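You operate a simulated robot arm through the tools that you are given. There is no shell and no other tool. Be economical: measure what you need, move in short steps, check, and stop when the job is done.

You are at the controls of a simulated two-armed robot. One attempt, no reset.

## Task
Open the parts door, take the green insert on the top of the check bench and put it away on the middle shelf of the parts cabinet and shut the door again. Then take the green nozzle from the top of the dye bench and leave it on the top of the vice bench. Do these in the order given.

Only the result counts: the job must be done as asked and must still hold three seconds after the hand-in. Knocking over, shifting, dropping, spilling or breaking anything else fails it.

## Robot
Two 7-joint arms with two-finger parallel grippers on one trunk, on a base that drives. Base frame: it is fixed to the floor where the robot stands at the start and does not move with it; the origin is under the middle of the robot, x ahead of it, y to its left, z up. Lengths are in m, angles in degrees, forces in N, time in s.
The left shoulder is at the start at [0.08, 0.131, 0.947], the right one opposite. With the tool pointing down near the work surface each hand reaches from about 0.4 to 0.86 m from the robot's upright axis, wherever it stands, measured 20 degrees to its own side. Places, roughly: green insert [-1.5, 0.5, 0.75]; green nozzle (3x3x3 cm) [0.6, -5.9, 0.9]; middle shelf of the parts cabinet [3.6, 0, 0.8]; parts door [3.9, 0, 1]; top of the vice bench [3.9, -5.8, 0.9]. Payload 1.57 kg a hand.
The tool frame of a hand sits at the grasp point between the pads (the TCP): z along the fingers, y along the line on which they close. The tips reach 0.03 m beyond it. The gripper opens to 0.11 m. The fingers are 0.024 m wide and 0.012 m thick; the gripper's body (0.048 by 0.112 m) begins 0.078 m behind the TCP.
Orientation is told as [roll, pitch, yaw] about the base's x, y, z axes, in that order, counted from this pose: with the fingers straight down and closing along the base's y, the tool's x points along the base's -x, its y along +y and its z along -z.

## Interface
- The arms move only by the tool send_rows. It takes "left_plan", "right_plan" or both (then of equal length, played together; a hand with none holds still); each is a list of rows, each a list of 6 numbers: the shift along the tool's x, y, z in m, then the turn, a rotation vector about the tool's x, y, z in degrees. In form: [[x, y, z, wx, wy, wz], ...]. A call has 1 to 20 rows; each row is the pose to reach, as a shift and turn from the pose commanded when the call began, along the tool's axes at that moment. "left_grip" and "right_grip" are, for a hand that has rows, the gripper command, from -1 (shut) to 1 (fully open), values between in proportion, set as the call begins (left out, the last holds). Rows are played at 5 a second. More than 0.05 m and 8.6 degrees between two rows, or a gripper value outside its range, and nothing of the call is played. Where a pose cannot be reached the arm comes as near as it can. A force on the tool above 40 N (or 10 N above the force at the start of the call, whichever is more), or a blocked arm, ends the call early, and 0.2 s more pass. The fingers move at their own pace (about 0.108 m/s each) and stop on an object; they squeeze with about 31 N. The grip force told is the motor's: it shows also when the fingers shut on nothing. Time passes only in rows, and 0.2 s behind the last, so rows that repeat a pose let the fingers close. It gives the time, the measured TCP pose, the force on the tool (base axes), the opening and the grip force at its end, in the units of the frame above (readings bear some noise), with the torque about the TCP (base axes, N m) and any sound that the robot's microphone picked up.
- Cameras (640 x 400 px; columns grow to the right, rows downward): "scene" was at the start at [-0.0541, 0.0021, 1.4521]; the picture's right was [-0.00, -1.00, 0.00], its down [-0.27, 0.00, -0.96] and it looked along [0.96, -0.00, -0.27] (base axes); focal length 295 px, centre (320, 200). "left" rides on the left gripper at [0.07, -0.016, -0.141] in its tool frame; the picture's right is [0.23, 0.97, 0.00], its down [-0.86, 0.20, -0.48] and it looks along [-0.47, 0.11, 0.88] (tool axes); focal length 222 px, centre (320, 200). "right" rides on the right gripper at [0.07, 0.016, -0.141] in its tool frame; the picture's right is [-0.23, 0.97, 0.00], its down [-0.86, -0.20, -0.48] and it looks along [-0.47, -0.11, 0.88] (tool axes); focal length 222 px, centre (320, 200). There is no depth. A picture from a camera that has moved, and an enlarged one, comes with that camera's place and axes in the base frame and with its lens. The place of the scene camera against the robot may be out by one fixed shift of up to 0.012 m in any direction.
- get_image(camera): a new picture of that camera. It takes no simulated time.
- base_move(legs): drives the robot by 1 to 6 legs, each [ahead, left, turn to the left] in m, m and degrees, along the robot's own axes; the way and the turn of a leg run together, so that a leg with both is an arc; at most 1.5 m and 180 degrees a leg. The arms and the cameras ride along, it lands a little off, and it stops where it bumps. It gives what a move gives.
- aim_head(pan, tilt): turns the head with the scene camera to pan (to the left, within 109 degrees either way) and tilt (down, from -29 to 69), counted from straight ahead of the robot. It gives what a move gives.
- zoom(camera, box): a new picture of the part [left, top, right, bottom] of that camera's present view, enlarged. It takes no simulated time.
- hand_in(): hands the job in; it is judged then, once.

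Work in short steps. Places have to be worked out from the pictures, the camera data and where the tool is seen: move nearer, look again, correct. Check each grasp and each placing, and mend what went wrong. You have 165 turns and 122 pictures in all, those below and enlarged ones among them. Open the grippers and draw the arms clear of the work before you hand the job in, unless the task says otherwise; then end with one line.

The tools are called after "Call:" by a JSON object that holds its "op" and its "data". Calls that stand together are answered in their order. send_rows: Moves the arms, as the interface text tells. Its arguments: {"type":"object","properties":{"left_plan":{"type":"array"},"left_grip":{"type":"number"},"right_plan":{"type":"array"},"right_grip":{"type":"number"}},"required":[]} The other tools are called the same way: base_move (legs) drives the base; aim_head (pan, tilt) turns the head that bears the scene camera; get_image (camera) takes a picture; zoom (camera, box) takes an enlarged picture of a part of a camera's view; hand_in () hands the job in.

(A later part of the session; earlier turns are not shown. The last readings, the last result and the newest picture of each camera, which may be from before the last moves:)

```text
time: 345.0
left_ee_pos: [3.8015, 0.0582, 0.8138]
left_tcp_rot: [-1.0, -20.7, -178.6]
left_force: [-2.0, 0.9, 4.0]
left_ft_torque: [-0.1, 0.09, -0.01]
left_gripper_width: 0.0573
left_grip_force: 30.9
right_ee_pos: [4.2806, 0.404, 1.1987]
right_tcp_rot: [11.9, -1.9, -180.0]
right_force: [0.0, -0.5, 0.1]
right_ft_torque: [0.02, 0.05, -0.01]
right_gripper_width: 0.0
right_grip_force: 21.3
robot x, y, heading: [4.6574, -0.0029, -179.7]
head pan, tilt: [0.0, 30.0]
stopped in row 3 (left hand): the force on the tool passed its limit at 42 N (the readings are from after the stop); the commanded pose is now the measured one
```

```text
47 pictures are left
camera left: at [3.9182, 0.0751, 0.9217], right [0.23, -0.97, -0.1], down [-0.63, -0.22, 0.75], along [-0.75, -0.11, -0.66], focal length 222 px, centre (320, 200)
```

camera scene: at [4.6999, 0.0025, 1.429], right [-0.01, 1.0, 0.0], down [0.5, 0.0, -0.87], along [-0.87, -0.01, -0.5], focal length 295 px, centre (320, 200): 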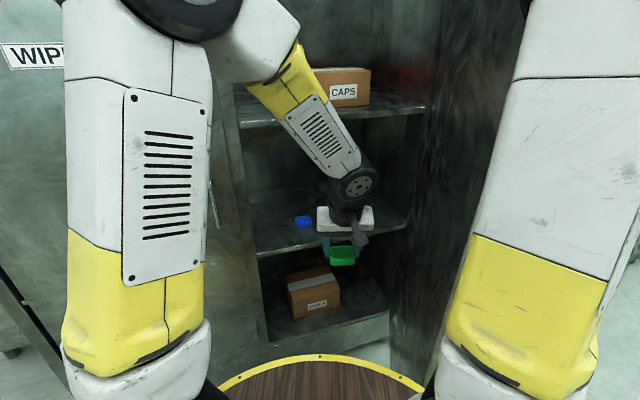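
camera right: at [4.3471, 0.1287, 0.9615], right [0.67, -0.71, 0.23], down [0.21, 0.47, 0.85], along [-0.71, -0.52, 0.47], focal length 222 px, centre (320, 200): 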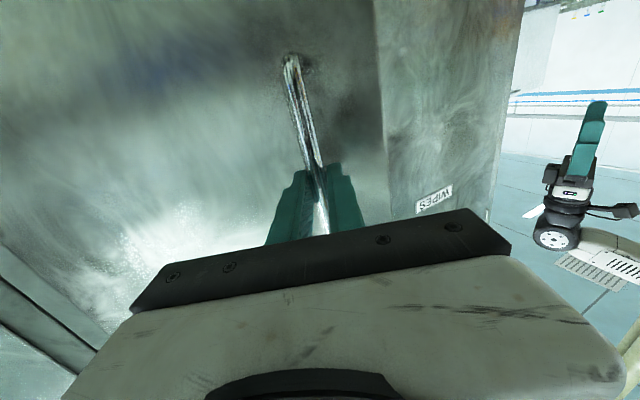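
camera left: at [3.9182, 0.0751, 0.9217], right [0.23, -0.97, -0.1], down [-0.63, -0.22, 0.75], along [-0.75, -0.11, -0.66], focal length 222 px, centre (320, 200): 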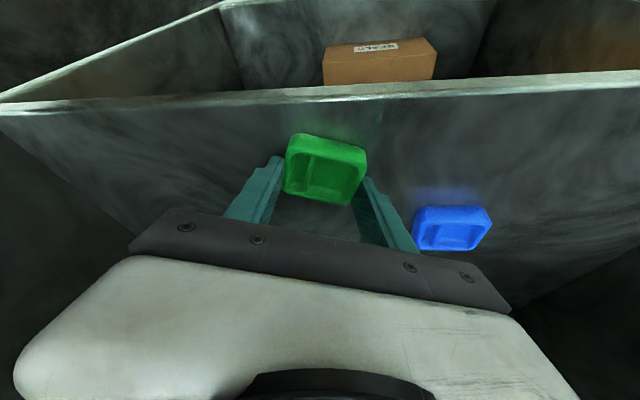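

Contact with the shelf. I release by opening to ~8 cm, then withdraw along the fingers.

Call:
{"op": "send_rows", "data": {"left_plan": [[0, 0, 0, 0, 0, 0], [0, 0, 0, 0, 0, 0]], "left_grip": 0.45}}

Call:
{"op": "send_rows", "data": {"left_plan": [[0, 0, -0.015, 0, 0, 0], [0, 0, -0.03, 0, 0, 0], [0, 0, -0.05, 0, 0, 0], [0, 0, -0.07, 0, 0, 0]]}}

Call:
{"op": "get_image", "data": {"camera": "left"}}

Call:
{"op": "zoom", "data": {"camera": "scene", "box": [220, 100, 440, 280]}}

```text
time: 345.6
left_ee_pos: [3.8025, 0.0605, 0.813]
left_tcp_rot: [-1.0, -20.7, -178.8]
left_force: [2.2, 10.9, 12.2]
left_ft_torque: [-0.17, -0.06, 0.06]
left_gripper_width: 0.0708
left_grip_force: 0.0
right_ee_pos: [4.2803, 0.4038, 1.1976]
right_tcp_rot: [11.8, -2.0, -179.9]
right_force: [-0.1, -0.4, 0.7]
right_ft_torque: [-0.02, -0.01, 0.02]
right_gripper_width: 0.0
right_grip_force: 21.6
robot x, y, heading: [4.6597, 0.0025, -179.6]
head pan, tilt: [0.0, 30.0]
```

```text
time: 346.6
left_ee_pos: [3.8281, 0.0578, 0.8759]
left_tcp_rot: [-0.9, -20.5, -178.8]
left_force: [0.4, -0.6, -0.4]
left_ft_torque: [-0.01, -0.03, 0.0]
left_gripper_width: 0.0801
left_grip_force: 0.1
right_ee_pos: [4.2789, 0.4042, 1.1981]
right_tcp_rot: [11.9, -1.9, -179.9]
right_force: [-0.9, 0.2, -0.7]
right_ft_torque: [-0.02, -0.02, 0.03]
right_gripper_width: 0.0
right_grip_force: 20.8
robot x, y, heading: [4.656, 0.0004, -179.6]
head pan, tilt: [0.0, 30.0]
```

```text
46 pictures are left
camera left: at [3.9427, 0.0741, 0.9851], right [0.23, -0.97, -0.1], down [-0.63, -0.22, 0.74], along [-0.74, -0.11, -0.66], focal length 222 px, centre (320, 200)
```

left: 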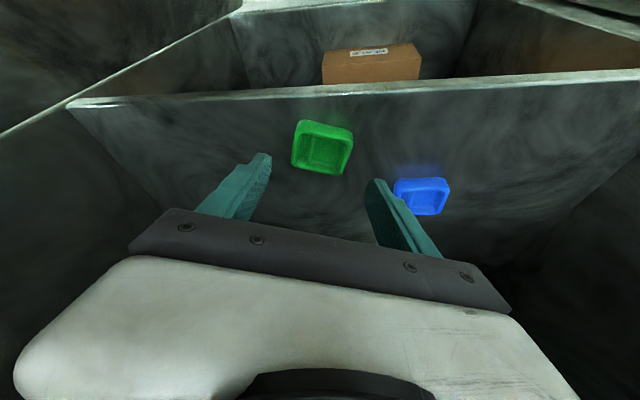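

```text
2.22 times, centred on (330, 190) of scene
camera zoom: at [4.6996, 0.0029, 1.429], right [-0.01, 1.0, 0.0], down [0.5, 0.0, -0.87], along [-0.87, -0.01, -0.5], focal length 656 px, centre (298, 222)
```

zoom: 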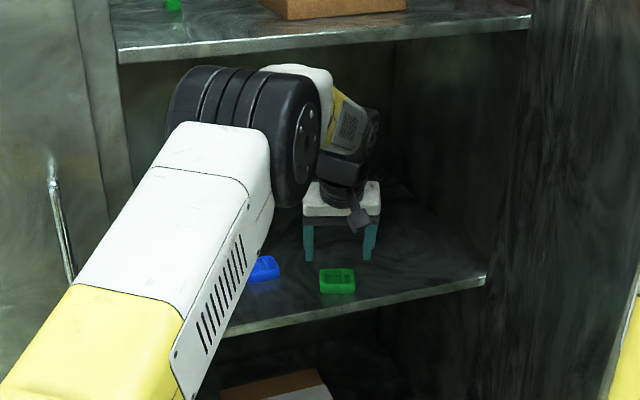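

The insert stands on the middle shelf beside the blue one. I withdraw the left hand straight back.

Call:
{"op": "send_rows", "data": {"left_plan": [[0.03, 0, -0.02, 0, 0, 0], [0.07, 0, -0.037, 0, 0, 0], [0.11, 0, -0.054, 0, 0, 0], [0.15, 0, -0.07, 0, 0, 0], [0.19, 0, -0.086, 0, 0, 0], [0.23, 0, -0.102, 0, 0, 0], [0.27, 0, -0.118, 0, 0, 0], [0.31, 0, -0.134, 0, 0, 0], [0.34, 0, -0.146, 0, 0, 0], [0.33, 0.03, -0.18, 0, 0, 0], [0.32, 0.07, -0.2, 0, 0, 0]]}}

Call:
{"op": "get_image", "data": {"camera": "scene"}}

```text
time: 349.0
left_ee_pos: [4.1981, -0.0053, 0.9498]
left_tcp_rot: [-0.9, -20.5, -178.8]
left_force: [0.2, 0.4, 0.3]
left_ft_torque: [-0.03, -0.01, 0.01]
left_gripper_width: 0.0795
left_grip_force: 0.1
right_ee_pos: [4.2795, 0.4052, 1.1966]
right_tcp_rot: [11.8, -1.9, -179.9]
right_force: [0.0, -0.2, -0.5]
right_ft_torque: [-0.04, -0.03, -0.01]
right_gripper_width: 0.0001
right_grip_force: 21.4
robot x, y, heading: [4.6549, 0.0006, -179.2]
head pan, tilt: [0.0, 30.0]
```

```text
44 pictures are left
camera scene: at [4.6997, 0.0035, 1.429], right [-0.01, 1.0, 0.0], down [0.5, 0.0, -0.87], along [-0.87, -0.01, -0.5], focal length 295 px, centre (320, 200)
```

scene: 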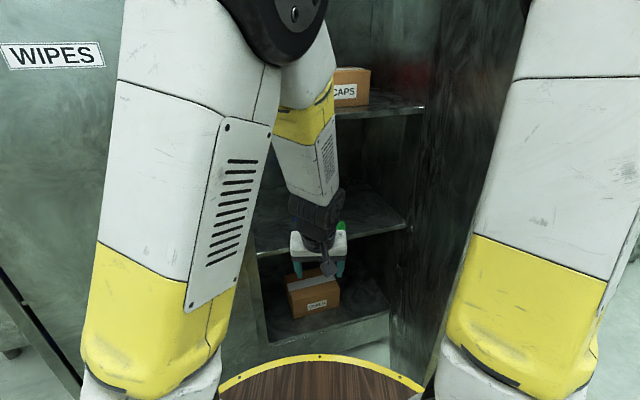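

Now I back up 0.2 m and move the left hand aside, freeing the door's sweep.

Call:
{"op": "base_move", "data": {"legs": [[-0.2, 0, 0]]}}

Call:
{"op": "send_rows", "data": {"left_plan": [[0, 0.045, -0.02, 0, 0, 0], [0, 0.09, -0.04, 0, 0, 0], [0, 0.135, -0.06, 0, 0, 0], [0, 0.18, -0.08, 0, 0, 0], [0, 0.225, -0.1, 0, 0, 0], [0, 0.27, -0.12, 0, 0, 0], [0, 0.315, -0.13, 0, 0, 0], [0, 0.36, -0.13, 0, 0, 0], [0, 0.4, -0.13, 0, 0, 0]]}}

Call:
{"op": "get_image", "data": {"camera": "scene"}}

```text
time: 350.6
left_ee_pos: [4.396, -0.0022, 0.9493]
left_tcp_rot: [-1.0, -20.5, -178.9]
left_force: [1.0, -1.4, -0.3]
left_ft_torque: [0.01, 0.02, 0.0]
left_gripper_width: 0.08
left_grip_force: 0.2
right_ee_pos: [4.4799, 0.4064, 1.1986]
right_tcp_rot: [11.8, -1.9, 180.0]
right_force: [-0.2, -0.5, 0.2]
right_ft_torque: [0.01, 0.01, -0.01]
right_gripper_width: 0.0
right_grip_force: 21.0
robot x, y, heading: [4.8583, 0.0025, -179.7]
head pan, tilt: [0.0, 30.0]
```

```text
time: 352.6
left_ee_pos: [4.4495, -0.4037, 1.062]
left_tcp_rot: [-1.0, -20.6, -178.8]
left_force: [1.0, 0.2, 1.0]
left_ft_torque: [-0.01, 0.03, -0.03]
left_gripper_width: 0.0797
left_grip_force: 0.0
right_ee_pos: [4.4803, 0.4063, 1.1962]
right_tcp_rot: [11.7, -1.8, 180.0]
right_force: [-0.1, 0.3, -0.9]
right_ft_torque: [0.02, 0.03, -0.05]
right_gripper_width: 0.0002
right_grip_force: 20.9
robot x, y, heading: [4.8563, 0.0013, -179.8]
head pan, tilt: [0.0, 30.0]
```

```text
43 pictures are left
camera scene: at [4.8992, 0.0042, 1.429], right [-0.01, 1.0, 0.0], down [0.5, 0.0, -0.87], along [-0.87, -0.01, -0.5], focal length 295 px, centre (320, 200)
```

scene: 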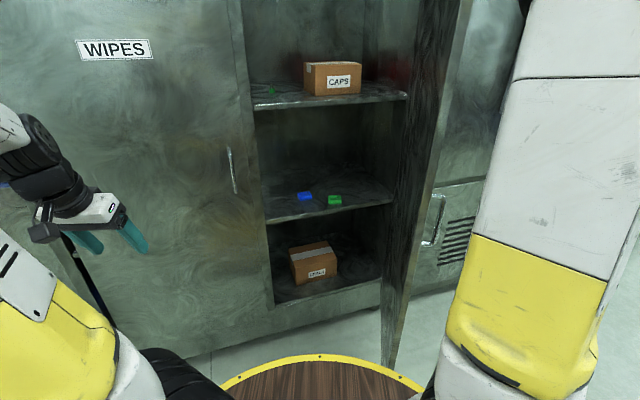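

Insert visible on the middle shelf. I move the right hand forward along the door's outer side, levelling it.

Call:
{"op": "send_rows", "data": {"right_plan": [[-0.04, 0, 0, 2, 0, 0], [-0.08, 0, 0, 4, 0, 0], [-0.12, 0, 0, 6, 0, 0], [-0.16, 0, 0, 8, 0, 0], [-0.2, 0, 0, 10, 0, 0], [-0.24, 0, 0, 11.8, 0, 0], [-0.28, 0, 0, 11.8, 0, 0], [-0.32, 0, 0, 11.8, 0, 0]]}}

Call:
{"op": "get_image", "data": {"camera": "scene"}}

```text
time: 354.4
left_ee_pos: [4.4482, -0.4038, 1.062]
left_tcp_rot: [-1.0, -20.6, -178.9]
left_force: [-0.3, -0.2, 0.1]
left_ft_torque: [0.0, -0.01, 0.0]
left_gripper_width: 0.0799
left_grip_force: 0.0
right_ee_pos: [4.3876, 0.3599, 1.2545]
right_tcp_rot: [0.0, -1.9, 180.0]
right_force: [-0.8, -0.1, -0.2]
right_ft_torque: [0.01, -0.01, 0.0]
right_gripper_width: 0.0004
right_grip_force: 21.4
right hand out of reach, approached as far as the arm can: row 1, 2, 3, 4, 5, 6, 7, 8
robot x, y, heading: [4.8548, 0.0009, -179.6]
head pan, tilt: [0.0, 30.0]
```

```text
42 pictures are left
camera scene: at [4.899, 0.004, 1.429], right [-0.01, 1.0, 0.0], down [0.5, 0.0, -0.87], along [-0.87, 0.0, -0.5], focal length 295 px, centre (320, 200)
```

scene: 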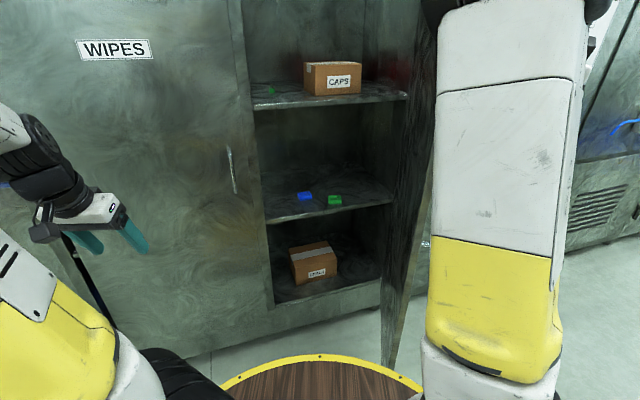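

The arm is at a joint limit forward; I drive the base 0.18 m ahead instead so the hand is beside the door's outer face.

Call:
{"op": "base_move", "data": {"legs": [[0.18, -0.01, 0]]}}

Call:
{"op": "send_rows", "data": {"right_plan": [[0, 0.01, 0, 0, 0, 0], [0, 0.02, 0, 0, 0, 0], [0, 0.03, 0, 0, 0, 0], [0, 0.04, 0, 0, 0, 0], [0, 0.05, 0, 0, 0, 0], [0, 0.06, 0, 0, 0, 0], [0, 0.07, 0, 0, 0, 0], [0, 0.08, 0, 0, 0, 0], [0, 0.09, 0, 0, 0, 0], [0, 0.1, 0, 0, 0, 0], [0, 0.11, 0, 0, 0, 0], [0, 0.12, 0, 0, 0, 0], [0, 0.13, 0, 0, 0, 0], [0, 0.14, 0, 0, 0, 0], [0, 0.15, 0, 0, 0, 0]]}}

Call:
{"op": "get_image", "data": {"camera": "scene"}}

```text
time: 355.9
left_ee_pos: [4.2709, -0.3964, 1.0615]
left_tcp_rot: [-1.0, -20.7, -178.8]
left_force: [-0.2, 0.5, 0.5]
left_ft_torque: [0.02, -0.02, -0.01]
left_gripper_width: 0.0798
left_grip_force: 0.1
right_ee_pos: [4.21, 0.3697, 1.2539]
right_tcp_rot: [0.0, -1.9, -180.0]
right_force: [-0.4, -0.3, 0.7]
right_ft_torque: [0.03, 0.01, -0.01]
right_gripper_width: 0.0
right_grip_force: 20.7
robot x, y, heading: [4.6778, 0.0118, -179.6]
head pan, tilt: [0.0, 30.0]
```

```text
time: 359.1
left_ee_pos: [4.2712, -0.3937, 1.0624]
left_tcp_rot: [-1.0, -20.5, -178.8]
left_force: [-0.1, 0.5, -0.7]
left_ft_torque: [-0.01, -0.01, 0.01]
left_gripper_width: 0.0797
left_grip_force: 0.1
right_ee_pos: [4.2085, 0.2197, 1.2552]
right_tcp_rot: [0.1, -2.0, -180.0]
right_force: [1.2, -1.1, 0.5]
right_ft_torque: [0.02, 0.0, 0.02]
right_gripper_width: 0.0
right_grip_force: 21.0
robot x, y, heading: [4.6758, 0.007, -179.5]
head pan, tilt: [0.0, 30.0]
```

```text
41 pictures are left
camera scene: at [4.7208, 0.0129, 1.429], right [-0.01, 1.0, 0.0], down [0.5, 0.0, -0.87], along [-0.87, -0.01, -0.5], focal length 295 px, centre (320, 200)
```

scene: 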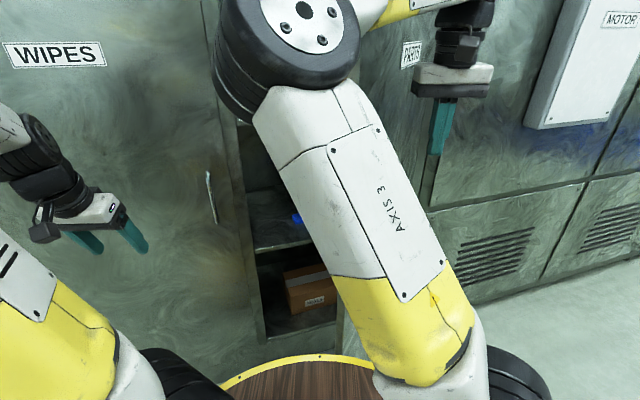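

Door is swinging closed. I continue inward and forward along the arc.

Call:
{"op": "send_rows", "data": {"right_plan": [[-0.005, 0.008, 0, 0, 0, 0], [-0.01, 0.016, 0, 0, 0, 0], [-0.015, 0.024, 0, 0, 0, 0], [-0.02, 0.032, 0, 0, 0, 0], [-0.025, 0.04, 0, 0, 0, 0], [-0.03, 0.048, 0, 0, 0, 0], [-0.036, 0.056, 0, 0, 0, 0], [-0.042, 0.064, 0, 0, 0, 0], [-0.048, 0.072, 0, 0, 0, 0], [-0.055, 0.08, 0, 0, 0, 0], [-0.062, 0.088, 0, 0, 0, 0], [-0.069, 0.096, 0, 0, 0, 0], [-0.076, 0.104, 0, 0, 0, 0], [-0.083, 0.112, 0, 0, 0, 0], [-0.09, 0.12, 0, 0, 0, 0], [-0.098, 0.128, 0, 0, 0, 0], [-0.106, 0.136, 0, 0, 0, 0], [-0.114, 0.144, 0, 0, 0, 0]]}}

Call:
{"op": "get_image", "data": {"camera": "scene"}}

```text
time: 362.9
left_ee_pos: [4.2708, -0.3954, 1.0628]
left_tcp_rot: [-0.9, -20.5, -178.8]
left_force: [0.2, -0.2, 0.3]
left_ft_torque: [0.0, -0.01, 0.03]
left_gripper_width: 0.0798
left_grip_force: 0.0
right_ee_pos: [4.0949, 0.0745, 1.2589]
right_tcp_rot: [0.0, -1.9, -180.0]
right_force: [0.0, 0.0, 0.4]
right_ft_torque: [-0.05, 0.01, 0.02]
right_gripper_width: 0.0
right_grip_force: 21.5
robot x, y, heading: [4.679, 0.0098, -179.7]
head pan, tilt: [0.0, 30.0]
```

```text
40 pictures are left
camera scene: at [4.7209, 0.0129, 1.429], right [-0.01, 1.0, 0.0], down [0.5, 0.0, -0.87], along [-0.87, -0.01, -0.5], focal length 295 px, centre (320, 200)
```

scene: 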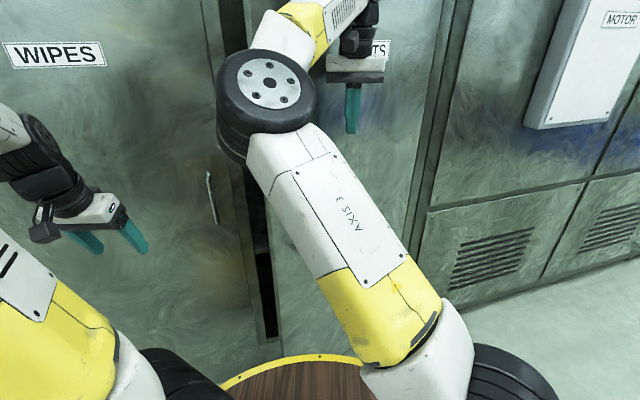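

Nearly shut. I keep pushing forward until the door meets its stop.

Call:
{"op": "send_rows", "data": {"right_plan": [[-0.008, 0.006, 0, 0, 0, 0], [-0.016, 0.012, 0, 0, 0, 0], [-0.024, 0.018, 0, 0, 0, 0], [-0.032, 0.024, 0, 0, 0, 0], [-0.04, 0.03, 0, 0, 0, 0], [-0.048, 0.036, 0, 0, 0, 0], [-0.056, 0.042, 0, 0, 0, 0], [-0.064, 0.048, 0, 0, 0, 0], [-0.072, 0.054, 0, 0, 0, 0], [-0.08, 0.06, 0, 0, 0, 0], [-0.088, 0.066, 0, 0, 0, 0], [-0.096, 0.072, 0, 0, 0, 0], [-0.104, 0.078, 0, 0, 0, 0], [-0.112, 0.084, 0, 0, 0, 0], [-0.12, 0.09, 0, 0, 0, 0], [-0.128, 0.09, 0, 0, 0, 0]]}}

Call:
{"op": "get_image", "data": {"camera": "scene"}}

```text
time: 366.2
left_ee_pos: [4.2712, -0.3945, 1.0619]
left_tcp_rot: [-1.1, -20.5, -178.9]
left_force: [0.5, 0.2, -0.6]
left_ft_torque: [-0.02, 0.0, 0.0]
left_gripper_width: 0.08
left_grip_force: 0.1
right_ee_pos: [4.0407, -0.011, 1.2483]
right_tcp_rot: [0.0, -2.0, -179.9]
right_force: [0.0, -0.3, 0.2]
right_ft_torque: [0.02, 0.05, -0.01]
right_gripper_width: 0.0001
right_grip_force: 20.9
right hand out of reach, approached as far as the arm can: row 6, 7, 8, 9, 10, 11, 12, 13, 14, 15, 16
robot x, y, heading: [4.6755, 0.0101, -179.8]
head pan, tilt: [0.0, 30.0]
```

```text
39 pictures are left
camera scene: at [4.7208, 0.0128, 1.429], right [-0.01, 1.0, 0.0], down [0.5, 0.0, -0.87], along [-0.87, -0.01, -0.5], focal length 295 px, centre (320, 200)
```

scene: 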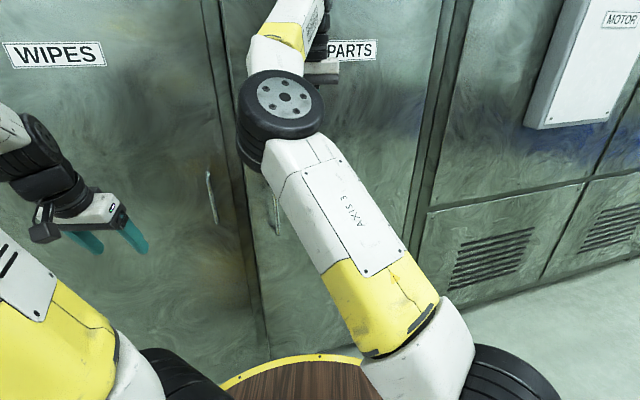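

Almost closed; the arm is at full reach, so I nudge the base forward 5 cm.

Call:
{"op": "base_move", "data": {"legs": [[0.05, 0, 0]]}}

Call:
{"op": "zoom", "data": {"camera": "scene", "box": [180, 0, 460, 350]}}

```text
time: 367.2
left_ee_pos: [4.2183, -0.3951, 1.0635]
left_tcp_rot: [-1.0, -20.6, -178.9]
left_force: [0.5, 0.3, 0.1]
left_ft_torque: [0.01, 0.02, 0.01]
left_gripper_width: 0.0794
left_grip_force: 0.0
right_ee_pos: [3.9892, -0.009, 1.2471]
right_tcp_rot: [0.0, -2.0, 180.0]
right_force: [0.1, -0.4, 0.0]
right_ft_torque: [-0.01, 0.02, 0.0]
right_gripper_width: 0.0
right_grip_force: 21.7
robot x, y, heading: [4.6268, 0.0068, -179.8]
head pan, tilt: [0.0, 30.0]
```

```text
1.14 times, centred on (320, 175) of scene
camera zoom: at [4.6697, 0.0125, 1.429], right [-0.01, 1.0, 0.0], down [0.5, 0.0, -0.87], along [-0.87, 0.0, -0.5], focal length 338 px, centre (320, 229)
```

zoom: 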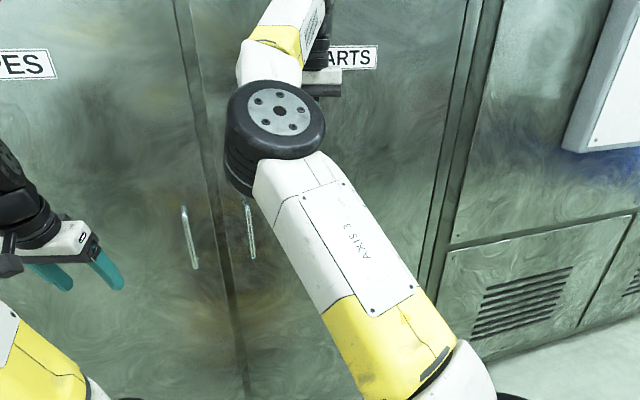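

It looks shut; I push another 3 cm to confirm contact with the closed door.

Call:
{"op": "base_move", "data": {"legs": [[0.03, 0, 0]]}}

Call:
{"op": "base_move", "data": {"legs": [[0.025, 0, 0]]}}

```text
time: 368.0
left_ee_pos: [4.1898, -0.3952, 1.0631]
left_tcp_rot: [-1.0, -20.6, -178.9]
left_force: [-0.3, -0.7, 0.3]
left_ft_torque: [0.04, -0.02, 0.0]
left_gripper_width: 0.0794
left_grip_force: 0.0
right_ee_pos: [3.9596, -0.0094, 1.2484]
right_tcp_rot: [0.0, -2.0, 180.0]
right_force: [-0.4, -0.2, -0.6]
right_ft_torque: [0.01, -0.01, -0.01]
right_gripper_width: 0.0001
right_grip_force: 21.9
robot x, y, heading: [4.5985, 0.0109, -179.7]
head pan, tilt: [0.0, 30.0]
```

```text
time: 368.8
left_ee_pos: [4.1798, -0.3947, 1.0639]
left_tcp_rot: [-1.1, -20.6, -178.8]
left_force: [-0.5, -0.3, -0.8]
left_ft_torque: [-0.02, 0.01, 0.01]
left_gripper_width: 0.0799
left_grip_force: 0.0
right_ee_pos: [3.9556, -0.0089, 1.2495]
right_tcp_rot: [0.0, -0.9, 180.0]
right_force: [13.5, 1.9, -1.1]
right_ft_torque: [-0.14, 1.05, 0.09]
right_gripper_width: 0.0
right_grip_force: 21.9
robot x, y, heading: [4.5857, 0.0099, -179.8]
head pan, tilt: [0.0, 30.0]
stopped in leg 1: the force on the tool passed its limit at 88 N (the readings are from after the stop); the commanded pose is now the measured one
```

Firm stop: door shut. I back off and inspect it.

Call:
{"op": "base_move", "data": {"legs": [[-0.55, 0, 0]]}}

Call:
{"op": "send_rows", "data": {"right_plan": [[0.02, -0.03, 0, 0, 0, 0], [0.04, -0.07, 0, 0, 0, 0], [0.06, -0.11, 0, 0, 0, 0], [0.08, -0.15, 0, 0, 0, 0], [0.1, -0.19, 0, 0, 0, 0], [0.12, -0.23, 0, 0, 0, 0], [0.14, -0.27, 0, 0, 0, 0]], "right_grip": 1}}

Call:
{"op": "get_image", "data": {"camera": "scene"}}

```text
time: 372.0
left_ee_pos: [4.732, -0.3922, 1.0626]
left_tcp_rot: [-1.0, -20.6, -178.6]
left_force: [0.2, 0.0, -0.2]
left_ft_torque: [0.01, -0.01, 0.01]
left_gripper_width: 0.0798
left_grip_force: 0.1
right_ee_pos: [4.5059, -0.0105, 1.2491]
right_tcp_rot: [0.1, -1.0, -179.7]
right_force: [-0.7, -0.2, -0.4]
right_ft_torque: [0.02, 0.0, -0.01]
right_gripper_width: 0.0001
right_grip_force: 21.6
robot x, y, heading: [5.1365, 0.0139, -179.6]
head pan, tilt: [0.0, 30.0]
```

```text
time: 373.6
left_ee_pos: [4.7321, -0.3933, 1.062]
left_tcp_rot: [-1.1, -20.7, -178.6]
left_force: [-0.4, -0.6, 0.1]
left_ft_torque: [0.06, 0.01, -0.03]
left_gripper_width: 0.0799
left_grip_force: 0.0
right_ee_pos: [4.6466, 0.2612, 1.2454]
right_tcp_rot: [0.1, -1.0, -179.7]
right_force: [0.4, 0.3, 0.4]
right_ft_torque: [0.03, -0.01, -0.03]
right_gripper_width: 0.1101
right_grip_force: 0.0
robot x, y, heading: [5.1399, 0.0126, -179.3]
head pan, tilt: [0.0, 30.0]
```

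```text
37 pictures are left
camera scene: at [5.1806, 0.0159, 1.429], right [-0.01, 1.0, 0.0], down [0.5, 0.01, -0.87], along [-0.87, -0.01, -0.5], focal length 295 px, centre (320, 200)
```

scene: 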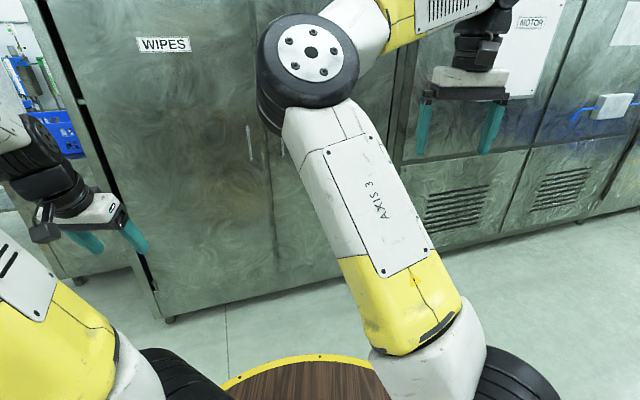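

Call:
{"op": "zoom", "data": {"camera": "scene", "box": [220, 90, 340, 290]}}

```text
2.00 times, centred on (280, 190) of scene
camera zoom: at [5.1806, 0.0159, 1.429], right [-0.01, 1.0, 0.0], down [0.5, 0.01, -0.87], along [-0.87, -0.01, -0.5], focal length 591 px, centre (400, 220)
```

zoom: 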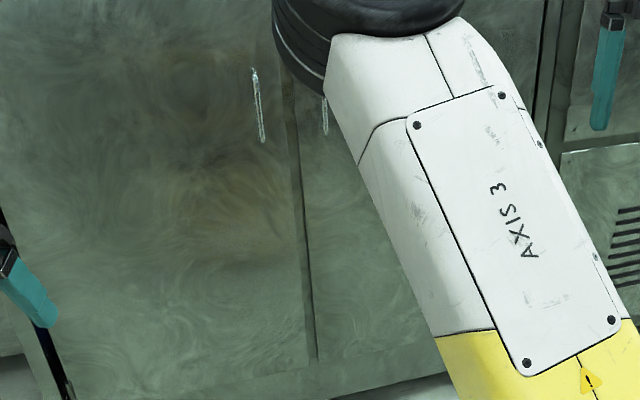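

Door is flush. Next the nozzle: I bring the left hand in and upright for travel.

Call:
{"op": "send_rows", "data": {"left_plan": [[-0.03, -0.04, -0.01, 0, 4, 0], [-0.06, -0.08, -0.02, 0, 8, 0], [-0.09, -0.12, -0.03, 0, 12, 0], [-0.12, -0.16, -0.04, 0, 16, 0], [-0.147, -0.2, -0.053, 0, 20.6, 0]], "left_grip": 1}}

Call:
{"op": "base_move", "data": {"legs": [[-0.04, 0.2, 0], [0, 0, 89.5]]}}

```text
refused: row 1 steps farther than a row can; nothing moved
```

```text
time: 379.0
left_ee_pos: [5.5903, -0.5852, 1.0629]
left_tcp_rot: [-1.1, -20.7, -88.0]
left_force: [-0.4, 0.3, 0.7]
left_ft_torque: [0.03, -0.02, 0.02]
left_gripper_width: 0.0801
left_grip_force: 0.0
right_ee_pos: [4.9372, -0.6781, 1.2456]
right_tcp_rot: [0.0, -1.1, -89.2]
right_force: [-0.2, 0.3, 0.1]
right_ft_torque: [0.0, -0.01, -0.02]
right_gripper_width: 0.11
right_grip_force: 0.0
robot x, y, heading: [5.1803, -0.1829, -88.7]
head pan, tilt: [0.0, 30.0]
```

The row was too long; I resend it finer in the present frame (same tool-frame shift).

Call:
{"op": "send_rows", "data": {"left_plan": [[-0.021, -0.029, -0.008, 0, 3, 0], [-0.042, -0.058, -0.015, 0, 6, 0], [-0.063, -0.087, -0.023, 0, 9, 0], [-0.084, -0.116, -0.03, 0, 12, 0], [-0.105, -0.145, -0.038, 0, 15, 0], [-0.126, -0.174, -0.045, 0, 18, 0], [-0.147, -0.2, -0.053, 0, 20.6, 0]], "left_grip": 1}}

Call:
{"op": "aim_head", "data": {"pan": 0, "tilt": 22}}

Call:
{"op": "get_image", "data": {"camera": "scene"}}

```text
time: 380.6
left_ee_pos: [5.3948, -0.7084, 1.1689]
left_tcp_rot: [-0.9, 0.0, -88.3]
left_force: [0.6, -0.3, -0.8]
left_ft_torque: [-0.03, 0.04, 0.0]
left_gripper_width: 0.11
left_grip_force: 0.1
right_ee_pos: [4.9378, -0.6785, 1.245]
right_tcp_rot: [-0.1, -1.2, -89.2]
right_force: [-0.1, 0.1, 0.0]
right_ft_torque: [0.01, 0.02, 0.0]
right_gripper_width: 0.1101
right_grip_force: 0.0
robot x, y, heading: [5.1789, -0.1828, -88.7]
head pan, tilt: [0.0, 30.0]
```

```text
time: 381.3
left_ee_pos: [5.395, -0.7087, 1.1677]
left_tcp_rot: [-1.0, 0.0, -88.4]
left_force: [0.7, 0.2, -0.4]
left_ft_torque: [0.0, -0.02, 0.0]
left_gripper_width: 0.11
left_grip_force: 0.0
right_ee_pos: [4.9358, -0.6785, 1.2447]
right_tcp_rot: [0.0, -1.0, -89.1]
right_force: [0.1, -0.9, 0.0]
right_ft_torque: [-0.01, -0.06, -0.03]
right_gripper_width: 0.1101
right_grip_force: 0.1
robot x, y, heading: [5.1783, -0.1821, -88.9]
head pan, tilt: [0.0, 22.0]
```

```text
35 pictures are left
camera scene: at [5.1709, -0.133, 1.4418], right [-1.0, -0.02, 0.0], down [-0.01, 0.38, -0.93], along [0.02, -0.93, -0.38], focal length 295 px, centre (320, 200)
```

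scene: 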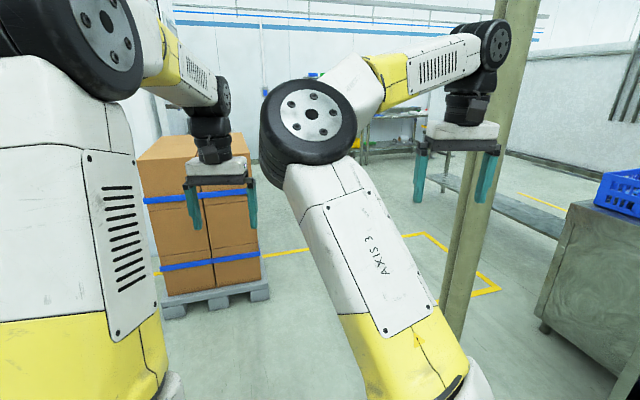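

Same clear configuration; I drive down the aisle and turn to face -x.

Call:
{"op": "base_move", "data": {"legs": [[1.45, 0, -1.2], [1.45, 0, 0], [1.48, 0, 0], [0, 0, -88.5]]}}

```text
time: 406.0
left_ee_pos: [4.4658, -4.7434, 1.1683]
left_tcp_rot: [-1.0, 0.0, 177.6]
left_force: [0.6, -0.7, -0.2]
left_ft_torque: [0.01, 0.03, -0.03]
left_gripper_width: 0.1099
left_grip_force: 0.1
right_ee_pos: [4.528, -4.2875, 1.2458]
right_tcp_rot: [0.0, -1.0, 176.7]
right_force: [-0.3, -0.3, -0.2]
right_ft_torque: [-0.01, 0.01, 0.02]
right_gripper_width: 0.1102
right_grip_force: 0.0
robot x, y, heading: [5.0071, -4.5656, 177.2]
head pan, tilt: [0.0, 22.0]
```

Drive to mid-passage opposite the vice bench and look at its top.

Call:
{"op": "base_move", "data": {"legs": [[1.1, 0.24, 2.7]]}}

Call:
{"op": "aim_head", "data": {"pan": 90, "tilt": 25}}

Call:
{"op": "get_image", "data": {"camera": "scene"}}

```text
time: 411.8
left_ee_pos: [3.3622, -4.9951, 1.1676]
left_tcp_rot: [-1.0, 0.0, -178.8]
left_force: [0.7, -0.2, -1.1]
left_ft_torque: [0.02, -0.02, -0.03]
left_gripper_width: 0.1099
left_grip_force: 0.1
right_ee_pos: [3.3977, -4.5359, 1.2464]
right_tcp_rot: [0.0, -1.0, -179.7]
right_force: [0.2, -0.2, 0.5]
right_ft_torque: [0.01, -0.02, -0.02]
right_gripper_width: 0.1099
right_grip_force: 0.1
robot x, y, heading: [3.889, -4.7838, -179.3]
head pan, tilt: [0.0, 22.0]
```

```text
time: 413.5
left_ee_pos: [3.363, -4.9936, 1.1685]
left_tcp_rot: [-1.0, 0.0, -178.9]
left_force: [0.5, 0.4, 0.1]
left_ft_torque: [0.01, 0.0, 0.0]
left_gripper_width: 0.11
left_grip_force: 0.0
right_ee_pos: [3.3976, -4.5366, 1.2461]
right_tcp_rot: [0.0, -1.0, -179.8]
right_force: [0.5, 0.5, 0.4]
right_ft_torque: [-0.02, 0.0, 0.0]
right_gripper_width: 0.1099
right_grip_force: 0.0
robot x, y, heading: [3.8906, -4.787, -179.5]
head pan, tilt: [90.0, 25.0]
```

```text
34 pictures are left
camera scene: at [4.0245, -4.8711, 1.437], right [-1.0, -0.01, 0.0], down [0.0, 0.42, -0.91], along [0.01, -0.91, -0.42], focal length 295 px, centre (320, 200)
```

scene: 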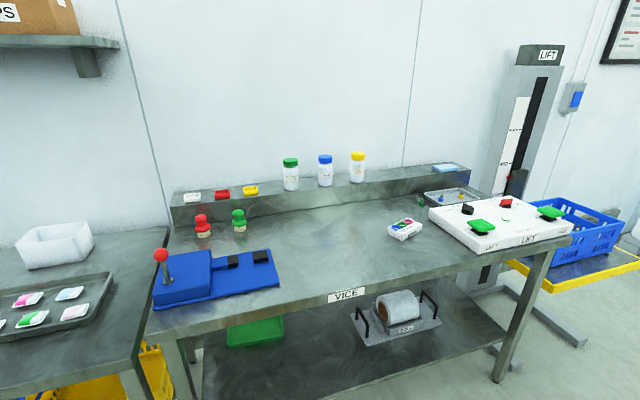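

The vice bench has a free area around [4.0,-5.7]. Now on to the dye bench.

Call:
{"op": "base_move", "data": {"legs": [[1.45, -0.03, 0], [1.45, 0, 0], [0.25, 0, 0]]}}

Call:
{"op": "get_image", "data": {"camera": "scene"}}

```text
time: 428.2
left_ee_pos: [0.372, -4.9444, 1.1663]
left_tcp_rot: [-1.0, 1.5, -179.3]
left_force: [2.0, 0.6, -0.7]
left_ft_torque: [0.01, 0.0, 0.11]
left_gripper_width: 0.1099
left_grip_force: 0.0
right_ee_pos: [0.407, -4.487, 1.2453]
right_tcp_rot: [0.0, -0.9, 179.2]
right_force: [0.3, -0.8, -0.2]
right_ft_torque: [0.02, 0.0, 0.0]
right_gripper_width: 0.11
right_grip_force: 0.0
robot x, y, heading: [0.8973, -4.7421, 179.3]
head pan, tilt: [90.0, 25.0]
stopped in leg 3: the force on the tool passed its limit at 96 N (the readings are from after the stop); the commanded pose is now the measured one
```

```text
33 pictures are left
camera scene: at [1.0287, -4.8335, 1.437], right [-1.0, 0.01, 0.0], down [0.0, 0.42, -0.91], along [-0.01, -0.91, -0.42], focal length 295 px, centre (320, 200)
```

scene: 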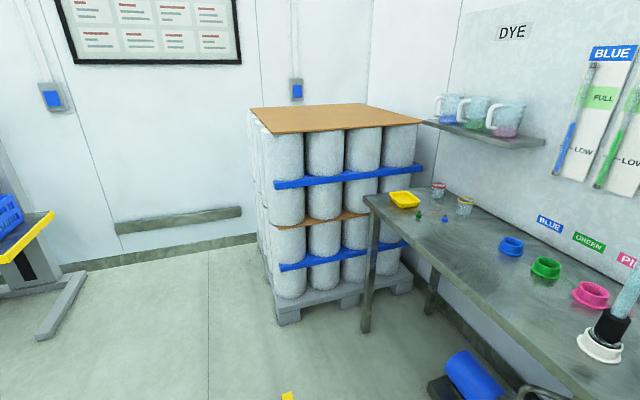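

The left hand bumped something at about [0.35,-4.94]. I back off and look at what it was.

Call:
{"op": "base_move", "data": {"legs": [[-0.3, 0, 0]]}}

Call:
{"op": "aim_head", "data": {"pan": 30, "tilt": 25}}

Call:
{"op": "get_image", "data": {"camera": "scene"}}

Call:
{"op": "get_image", "data": {"camera": "left"}}

```text
time: 430.3
left_ee_pos: [0.6712, -4.9454, 1.1671]
left_tcp_rot: [-0.9, 1.5, -179.3]
left_force: [0.5, -0.6, -1.0]
left_ft_torque: [-0.02, -0.03, 0.04]
left_gripper_width: 0.1102
left_grip_force: 0.1
right_ee_pos: [0.7089, -4.4872, 1.2449]
right_tcp_rot: [0.1, -1.1, 179.1]
right_force: [0.4, -0.5, 0.1]
right_ft_torque: [-0.03, 0.0, 0.02]
right_gripper_width: 0.1097
right_grip_force: 0.0
robot x, y, heading: [1.1973, -4.7455, 179.2]
head pan, tilt: [90.0, 25.0]
```

```text
time: 431.6
left_ee_pos: [0.6724, -4.9467, 1.1676]
left_tcp_rot: [-0.9, 1.4, -179.4]
left_force: [1.0, 0.5, -0.6]
left_ft_torque: [-0.01, 0.02, 0.02]
left_gripper_width: 0.1101
left_grip_force: 0.0
right_ee_pos: [0.7094, -4.488, 1.246]
right_tcp_rot: [0.1, -0.9, 179.2]
right_force: [0.6, 0.0, -0.4]
right_ft_torque: [-0.01, 0.0, 0.0]
right_gripper_width: 0.11
right_grip_force: 0.0
robot x, y, heading: [1.1989, -4.7444, 179.2]
head pan, tilt: [30.0, 25.0]
```

```text
32 pictures are left
camera scene: at [1.2494, -4.7897, 1.437], right [-0.49, 0.87, 0.0], down [0.37, 0.21, -0.91], along [-0.79, -0.45, -0.42], focal length 295 px, centre (320, 200)
```

scene: 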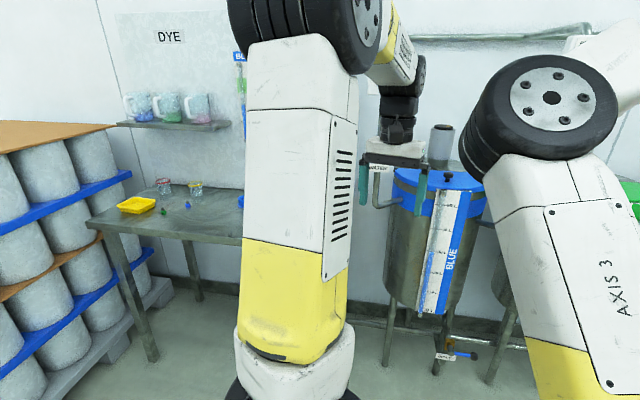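

```text
31 pictures are left
camera left: at [0.7388, -4.932, 1.3113], right [0.24, -0.97, -0.01], down [-0.86, -0.22, 0.45], along [-0.44, -0.1, -0.89], focal length 222 px, centre (320, 200)
```

left: 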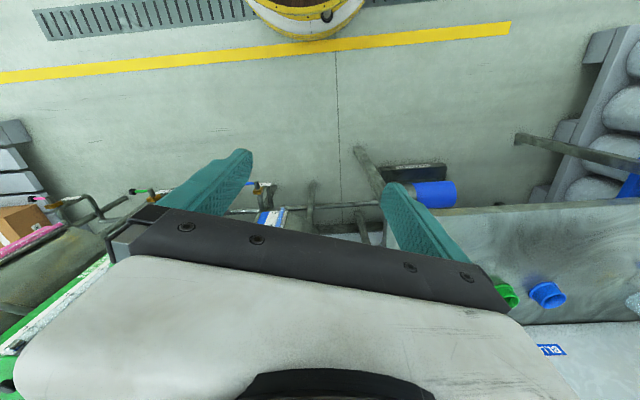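

It was evidently the standing blue tank/pipe, all still upright. The dye bench runs along the wall; I zoom on the small items on it.

Call:
{"op": "zoom", "data": {"camera": "scene", "box": [90, 160, 240, 254]}}

```text
4.26 times, centred on (165, 207) of scene
camera zoom: at [1.2494, -4.7897, 1.437], right [-0.49, 0.87, 0.0], down [0.37, 0.21, -0.91], along [-0.79, -0.45, -0.42], focal length 1257 px, centre (980, 170)
```

zoom: 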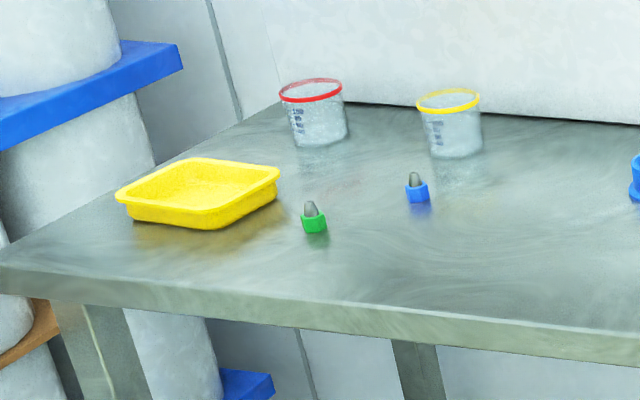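

Nozzle triangulated at ≈[0.62,-5.88,0.89]. I strafe to about [1.35,-5.75], facing the bench.

Call:
{"op": "base_move", "data": {"legs": [[-0.15, 0, 0], [0, 1.0, 0.8]]}}

Call:
{"op": "aim_head", "data": {"pan": 10, "tilt": 35}}

Call:
{"op": "get_image", "data": {"camera": "scene"}}

Call:
{"op": "get_image", "data": {"camera": "left"}}

```text
time: 437.8
left_ee_pos: [0.829, -5.9671, 1.1672]
left_tcp_rot: [-1.0, 1.5, -177.9]
left_force: [0.7, -0.2, 0.2]
left_ft_torque: [-0.01, 0.0, 0.01]
left_gripper_width: 0.11
left_grip_force: 0.0
right_ee_pos: [0.8547, -5.5071, 1.2449]
right_tcp_rot: [0.0, -0.9, -179.4]
right_force: [-0.6, -0.2, -0.3]
right_ft_torque: [0.01, -0.01, 0.01]
right_gripper_width: 0.11
right_grip_force: 0.1
robot x, y, heading: [1.3534, -5.752, -179.3]
head pan, tilt: [30.0, 25.0]
```

```text
time: 438.6
left_ee_pos: [0.829, -5.9669, 1.1669]
left_tcp_rot: [-1.0, 1.5, -178.0]
left_force: [1.1, 0.2, 0.5]
left_ft_torque: [-0.04, -0.01, 0.03]
left_gripper_width: 0.1101
left_grip_force: 0.1
right_ee_pos: [0.8547, -5.5063, 1.2451]
right_tcp_rot: [0.1, -1.0, -179.4]
right_force: [-0.1, -0.3, -0.1]
right_ft_torque: [-0.01, 0.0, 0.0]
right_gripper_width: 0.1102
right_grip_force: 0.0
robot x, y, heading: [1.3526, -5.7517, -179.1]
head pan, tilt: [10.0, 35.0]
```

```text
29 pictures are left
camera scene: at [1.3952, -5.7641, 1.4212], right [-0.19, 0.98, 0.0], down [0.56, 0.11, -0.82], along [-0.8, -0.16, -0.57], focal length 295 px, centre (320, 200)
```

scene: 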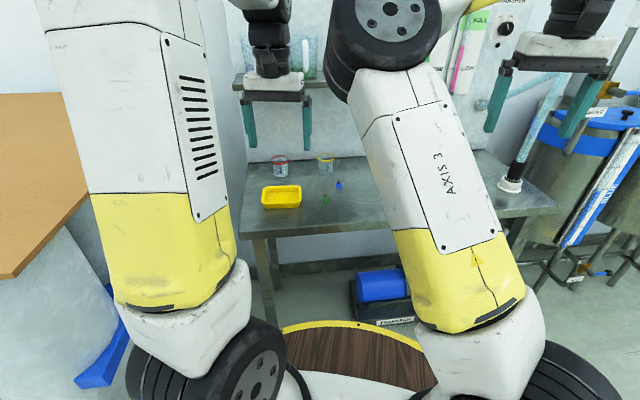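

```text
28 pictures are left
camera left: at [0.8958, -5.9504, 1.3113], right [0.26, -0.96, -0.01], down [-0.86, -0.24, 0.45], along [-0.44, -0.11, -0.89], focal length 222 px, centre (320, 200)
```

left: 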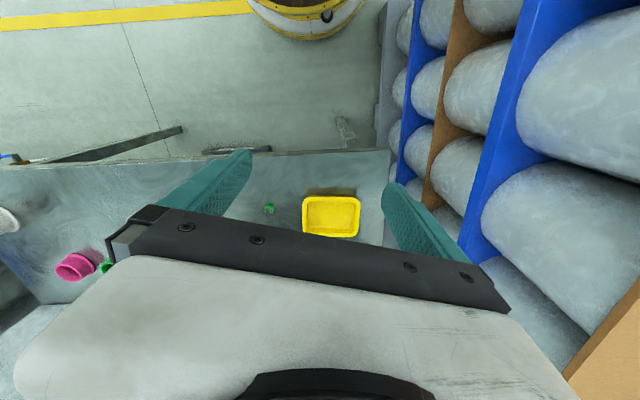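

Nozzle at ≈[0.63,-5.90,0.87]. I move the left hand above it at z≈1.0 and look.

Call:
{"op": "send_rows", "data": {"left_plan": [[-0.033, -0.0123, 0.028, 0, -0.3, 0], [-0.0655, -0.0247, 0.056, 0, -0.6, 0], [-0.098, -0.037, 0.083, 0, -0.9, 0], [-0.131, -0.0493, 0.111, 0, -1.2, 0], [-0.164, -0.0617, 0.139, 0, -1.5, 0], [-0.1965, -0.074, 0.167, 0, -1.5, 0], [-0.1965, -0.074, 0.167, 0, -1.5, 0]], "left_grip": 0.6}}

Call:
{"op": "get_image", "data": {"camera": "left"}}

Call:
{"op": "zoom", "data": {"camera": "scene", "box": [250, 120, 410, 220]}}

```text
time: 440.2
left_ee_pos: [0.637, -5.8975, 0.9964]
left_tcp_rot: [-1.0, 0.0, -178.0]
left_force: [-0.2, -0.1, -0.3]
left_ft_torque: [0.03, -0.01, 0.01]
left_gripper_width: 0.0882
left_grip_force: 0.1
right_ee_pos: [0.8556, -5.5074, 1.2449]
right_tcp_rot: [0.0, -1.0, -179.4]
right_force: [1.1, 0.0, -0.1]
right_ft_torque: [-0.01, 0.05, 0.03]
right_gripper_width: 0.1101
right_grip_force: 0.1
robot x, y, heading: [1.3506, -5.7529, -179.1]
head pan, tilt: [10.0, 35.0]
```

```text
27 pictures are left
camera left: at [0.7067, -5.8816, 1.1382], right [0.26, -0.96, -0.02], down [-0.85, -0.24, 0.47], along [-0.46, -0.11, -0.88], focal length 222 px, centre (320, 200)
```

left: 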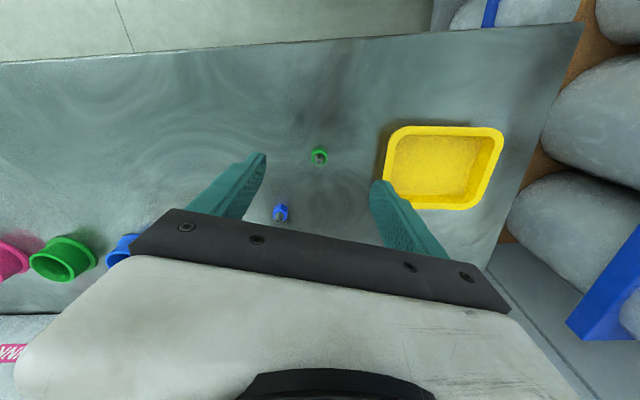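

```text
4.00 times, centred on (330, 170) of scene
camera zoom: at [1.3952, -5.764, 1.4212], right [-0.19, 0.98, 0.0], down [0.56, 0.11, -0.82], along [-0.8, -0.15, -0.57], focal length 1181 px, centre (280, 320)
```

zoom: 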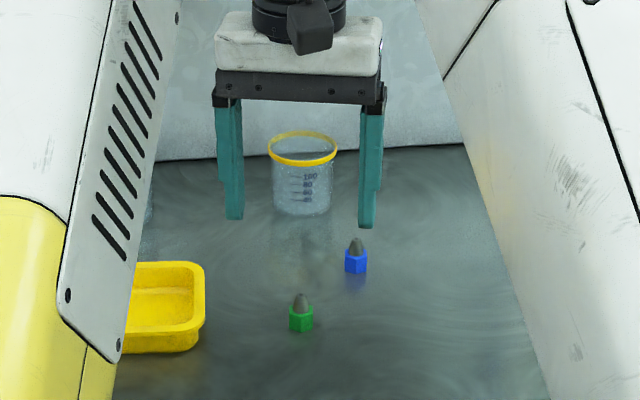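

Consistent: nozzle [0.625,-5.899], bench ≈0.852; the tray is close, so I narrow the opening to 6.2 cm and descend to z≈0.91.

Call:
{"op": "send_rows", "data": {"left_plan": [[-0.004, 0.001, 0.02, 0, 0, 0], [-0.008, 0.001, 0.04, 0, 0, 0], [-0.012, 0.001, 0.06, 0, 0, 0], [-0.012, 0.001, 0.075, 0, 0, 0], [-0.012, 0.001, 0.088, 0, 0, 0], [-0.012, 0.001, 0.088, 0, 0, 0]], "left_grip": 0.13}}

Call:
{"op": "get_image", "data": {"camera": "left"}}

Call:
{"op": "zoom", "data": {"camera": "scene", "box": [270, 150, 390, 225]}}

```text
time: 441.6
left_ee_pos: [0.6239, -5.8972, 0.9089]
left_tcp_rot: [-1.1, 0.0, -177.9]
left_force: [-0.7, 0.2, -0.4]
left_ft_torque: [0.0, 0.01, 0.01]
left_gripper_width: 0.0623
left_grip_force: 0.1
right_ee_pos: [0.8536, -5.5075, 1.2446]
right_tcp_rot: [0.0, -1.0, -179.3]
right_force: [0.3, -0.2, 0.2]
right_ft_torque: [-0.01, -0.01, 0.0]
right_gripper_width: 0.1101
right_grip_force: 0.1
robot x, y, heading: [1.3481, -5.7533, -179.0]
head pan, tilt: [10.0, 35.0]
```

```text
25 pictures are left
camera left: at [0.6935, -5.8805, 1.0505], right [0.26, -0.96, -0.02], down [-0.85, -0.24, 0.48], along [-0.46, -0.11, -0.88], focal length 222 px, centre (320, 200)
```

left: 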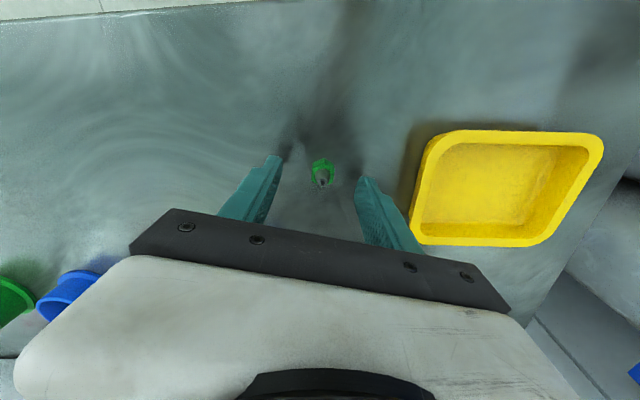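

```text
5.33 times, centred on (330, 188) of scene
camera zoom: at [1.3952, -5.764, 1.4212], right [-0.19, 0.98, 0.0], down [0.56, 0.11, -0.82], along [-0.8, -0.15, -0.57], focal length 1575 px, centre (267, 267)
```

zoom: 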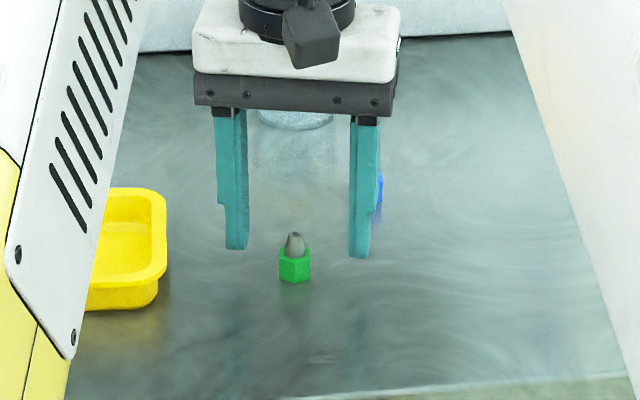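

Well aligned. I descend to z≈0.886 and close.

Call:
{"op": "send_rows", "data": {"left_plan": [[0, 0, 0.008, 0, 0, 0], [0, 0, 0.016, 0, 0, 0], [0, 0, 0.023, 0, 0, 0], [0, 0, 0.023, 0, 0, 0]]}}

Call:
{"op": "send_rows", "data": {"left_plan": [[0, 0, 0, 0, 0, 0], [0, 0, 0, 0, 0, 0], [0, 0, 0, 0, 0, 0], [0, 0, 0, 0, 0, 0]], "left_grip": -1}}

Call:
{"op": "zoom", "data": {"camera": "scene", "box": [270, 150, 390, 225]}}

```text
time: 442.6
left_ee_pos: [0.6224, -5.8972, 0.8902]
left_tcp_rot: [-0.9, -0.2, -178.0]
left_force: [10.1, 0.8, 12.1]
left_ft_torque: [-0.52, -0.34, 0.41]
left_gripper_width: 0.062
left_grip_force: 0.0
right_ee_pos: [0.8548, -5.5071, 1.2462]
right_tcp_rot: [0.0, -1.0, -179.4]
right_force: [-0.1, 1.0, 0.8]
right_ft_torque: [0.01, 0.03, 0.0]
right_gripper_width: 0.11
right_grip_force: 0.1
robot x, y, heading: [1.3466, -5.7524, -179.1]
head pan, tilt: [10.0, 35.0]
stopped in row 4 (left hand): the force on the tool passed its limit at 42 N (the readings are from after the stop); the commanded pose is now the measured one
```

```text
time: 443.6
left_ee_pos: [0.6208, -5.897, 0.8902]
left_tcp_rot: [-0.9, -0.3, -178.0]
left_force: [-2.9, -12.0, 15.7]
left_ft_torque: [-0.65, -0.06, -0.19]
left_gripper_width: 0.0198
left_grip_force: 30.9
right_ee_pos: [0.8543, -5.5074, 1.2458]
right_tcp_rot: [0.0, -1.1, -179.3]
right_force: [-0.6, -0.2, 1.2]
right_ft_torque: [0.01, 0.01, -0.01]
right_gripper_width: 0.11
right_grip_force: 0.0
robot x, y, heading: [1.35, -5.7509, -179.3]
head pan, tilt: [10.0, 35.0]
```

```text
5.33 times, centred on (330, 188) of scene
camera zoom: at [1.3956, -5.7644, 1.4212], right [-0.19, 0.98, 0.0], down [0.56, 0.11, -0.82], along [-0.8, -0.15, -0.57], focal length 1575 px, centre (267, 267)
```

zoom: 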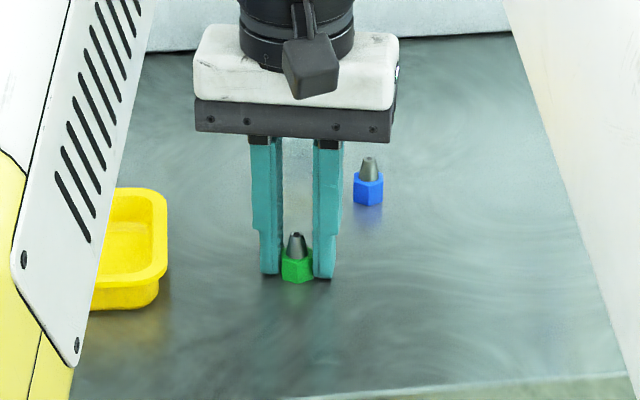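

Gripped (2.0 cm). I lift straight up 0.25 m.

Call:
{"op": "send_rows", "data": {"left_plan": [[0, 0, -0.015, 0, 0, 0], [0, 0, -0.04, 0, 0, 0], [0, 0, -0.08, 0, 0, 0], [0, 0, -0.12, 0, 0, 0], [0, 0, -0.16, 0, 0, 0], [0, 0, -0.2, 0, 0, 0], [0, 0, -0.24, 0, 0, 0]]}}

Call:
{"op": "get_image", "data": {"camera": "left"}}

```text
time: 445.2
left_ee_pos: [0.6231, -5.8977, 1.1323]
left_tcp_rot: [-0.8, -0.1, -178.0]
left_force: [-0.2, -0.2, -0.9]
left_ft_torque: [-0.01, -0.01, 0.03]
left_gripper_width: 0.02
left_grip_force: 31.0
right_ee_pos: [0.8549, -5.5081, 1.245]
right_tcp_rot: [-0.1, -1.0, -179.4]
right_force: [0.4, 0.4, 0.3]
right_ft_torque: [0.0, -0.02, 0.01]
right_gripper_width: 0.1101
right_grip_force: 0.1
robot x, y, heading: [1.3492, -5.7516, -179.0]
head pan, tilt: [10.0, 35.0]
```

```text
22 pictures are left
camera left: at [0.6937, -5.8823, 1.274], right [0.26, -0.96, -0.02], down [-0.85, -0.24, 0.48], along [-0.46, -0.11, -0.88], focal length 222 px, centre (320, 200)
```

left: 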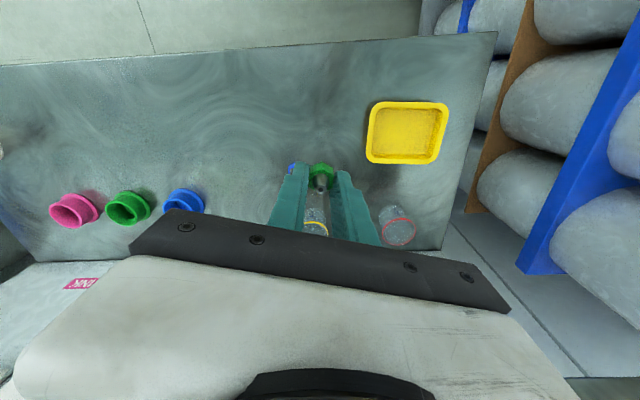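

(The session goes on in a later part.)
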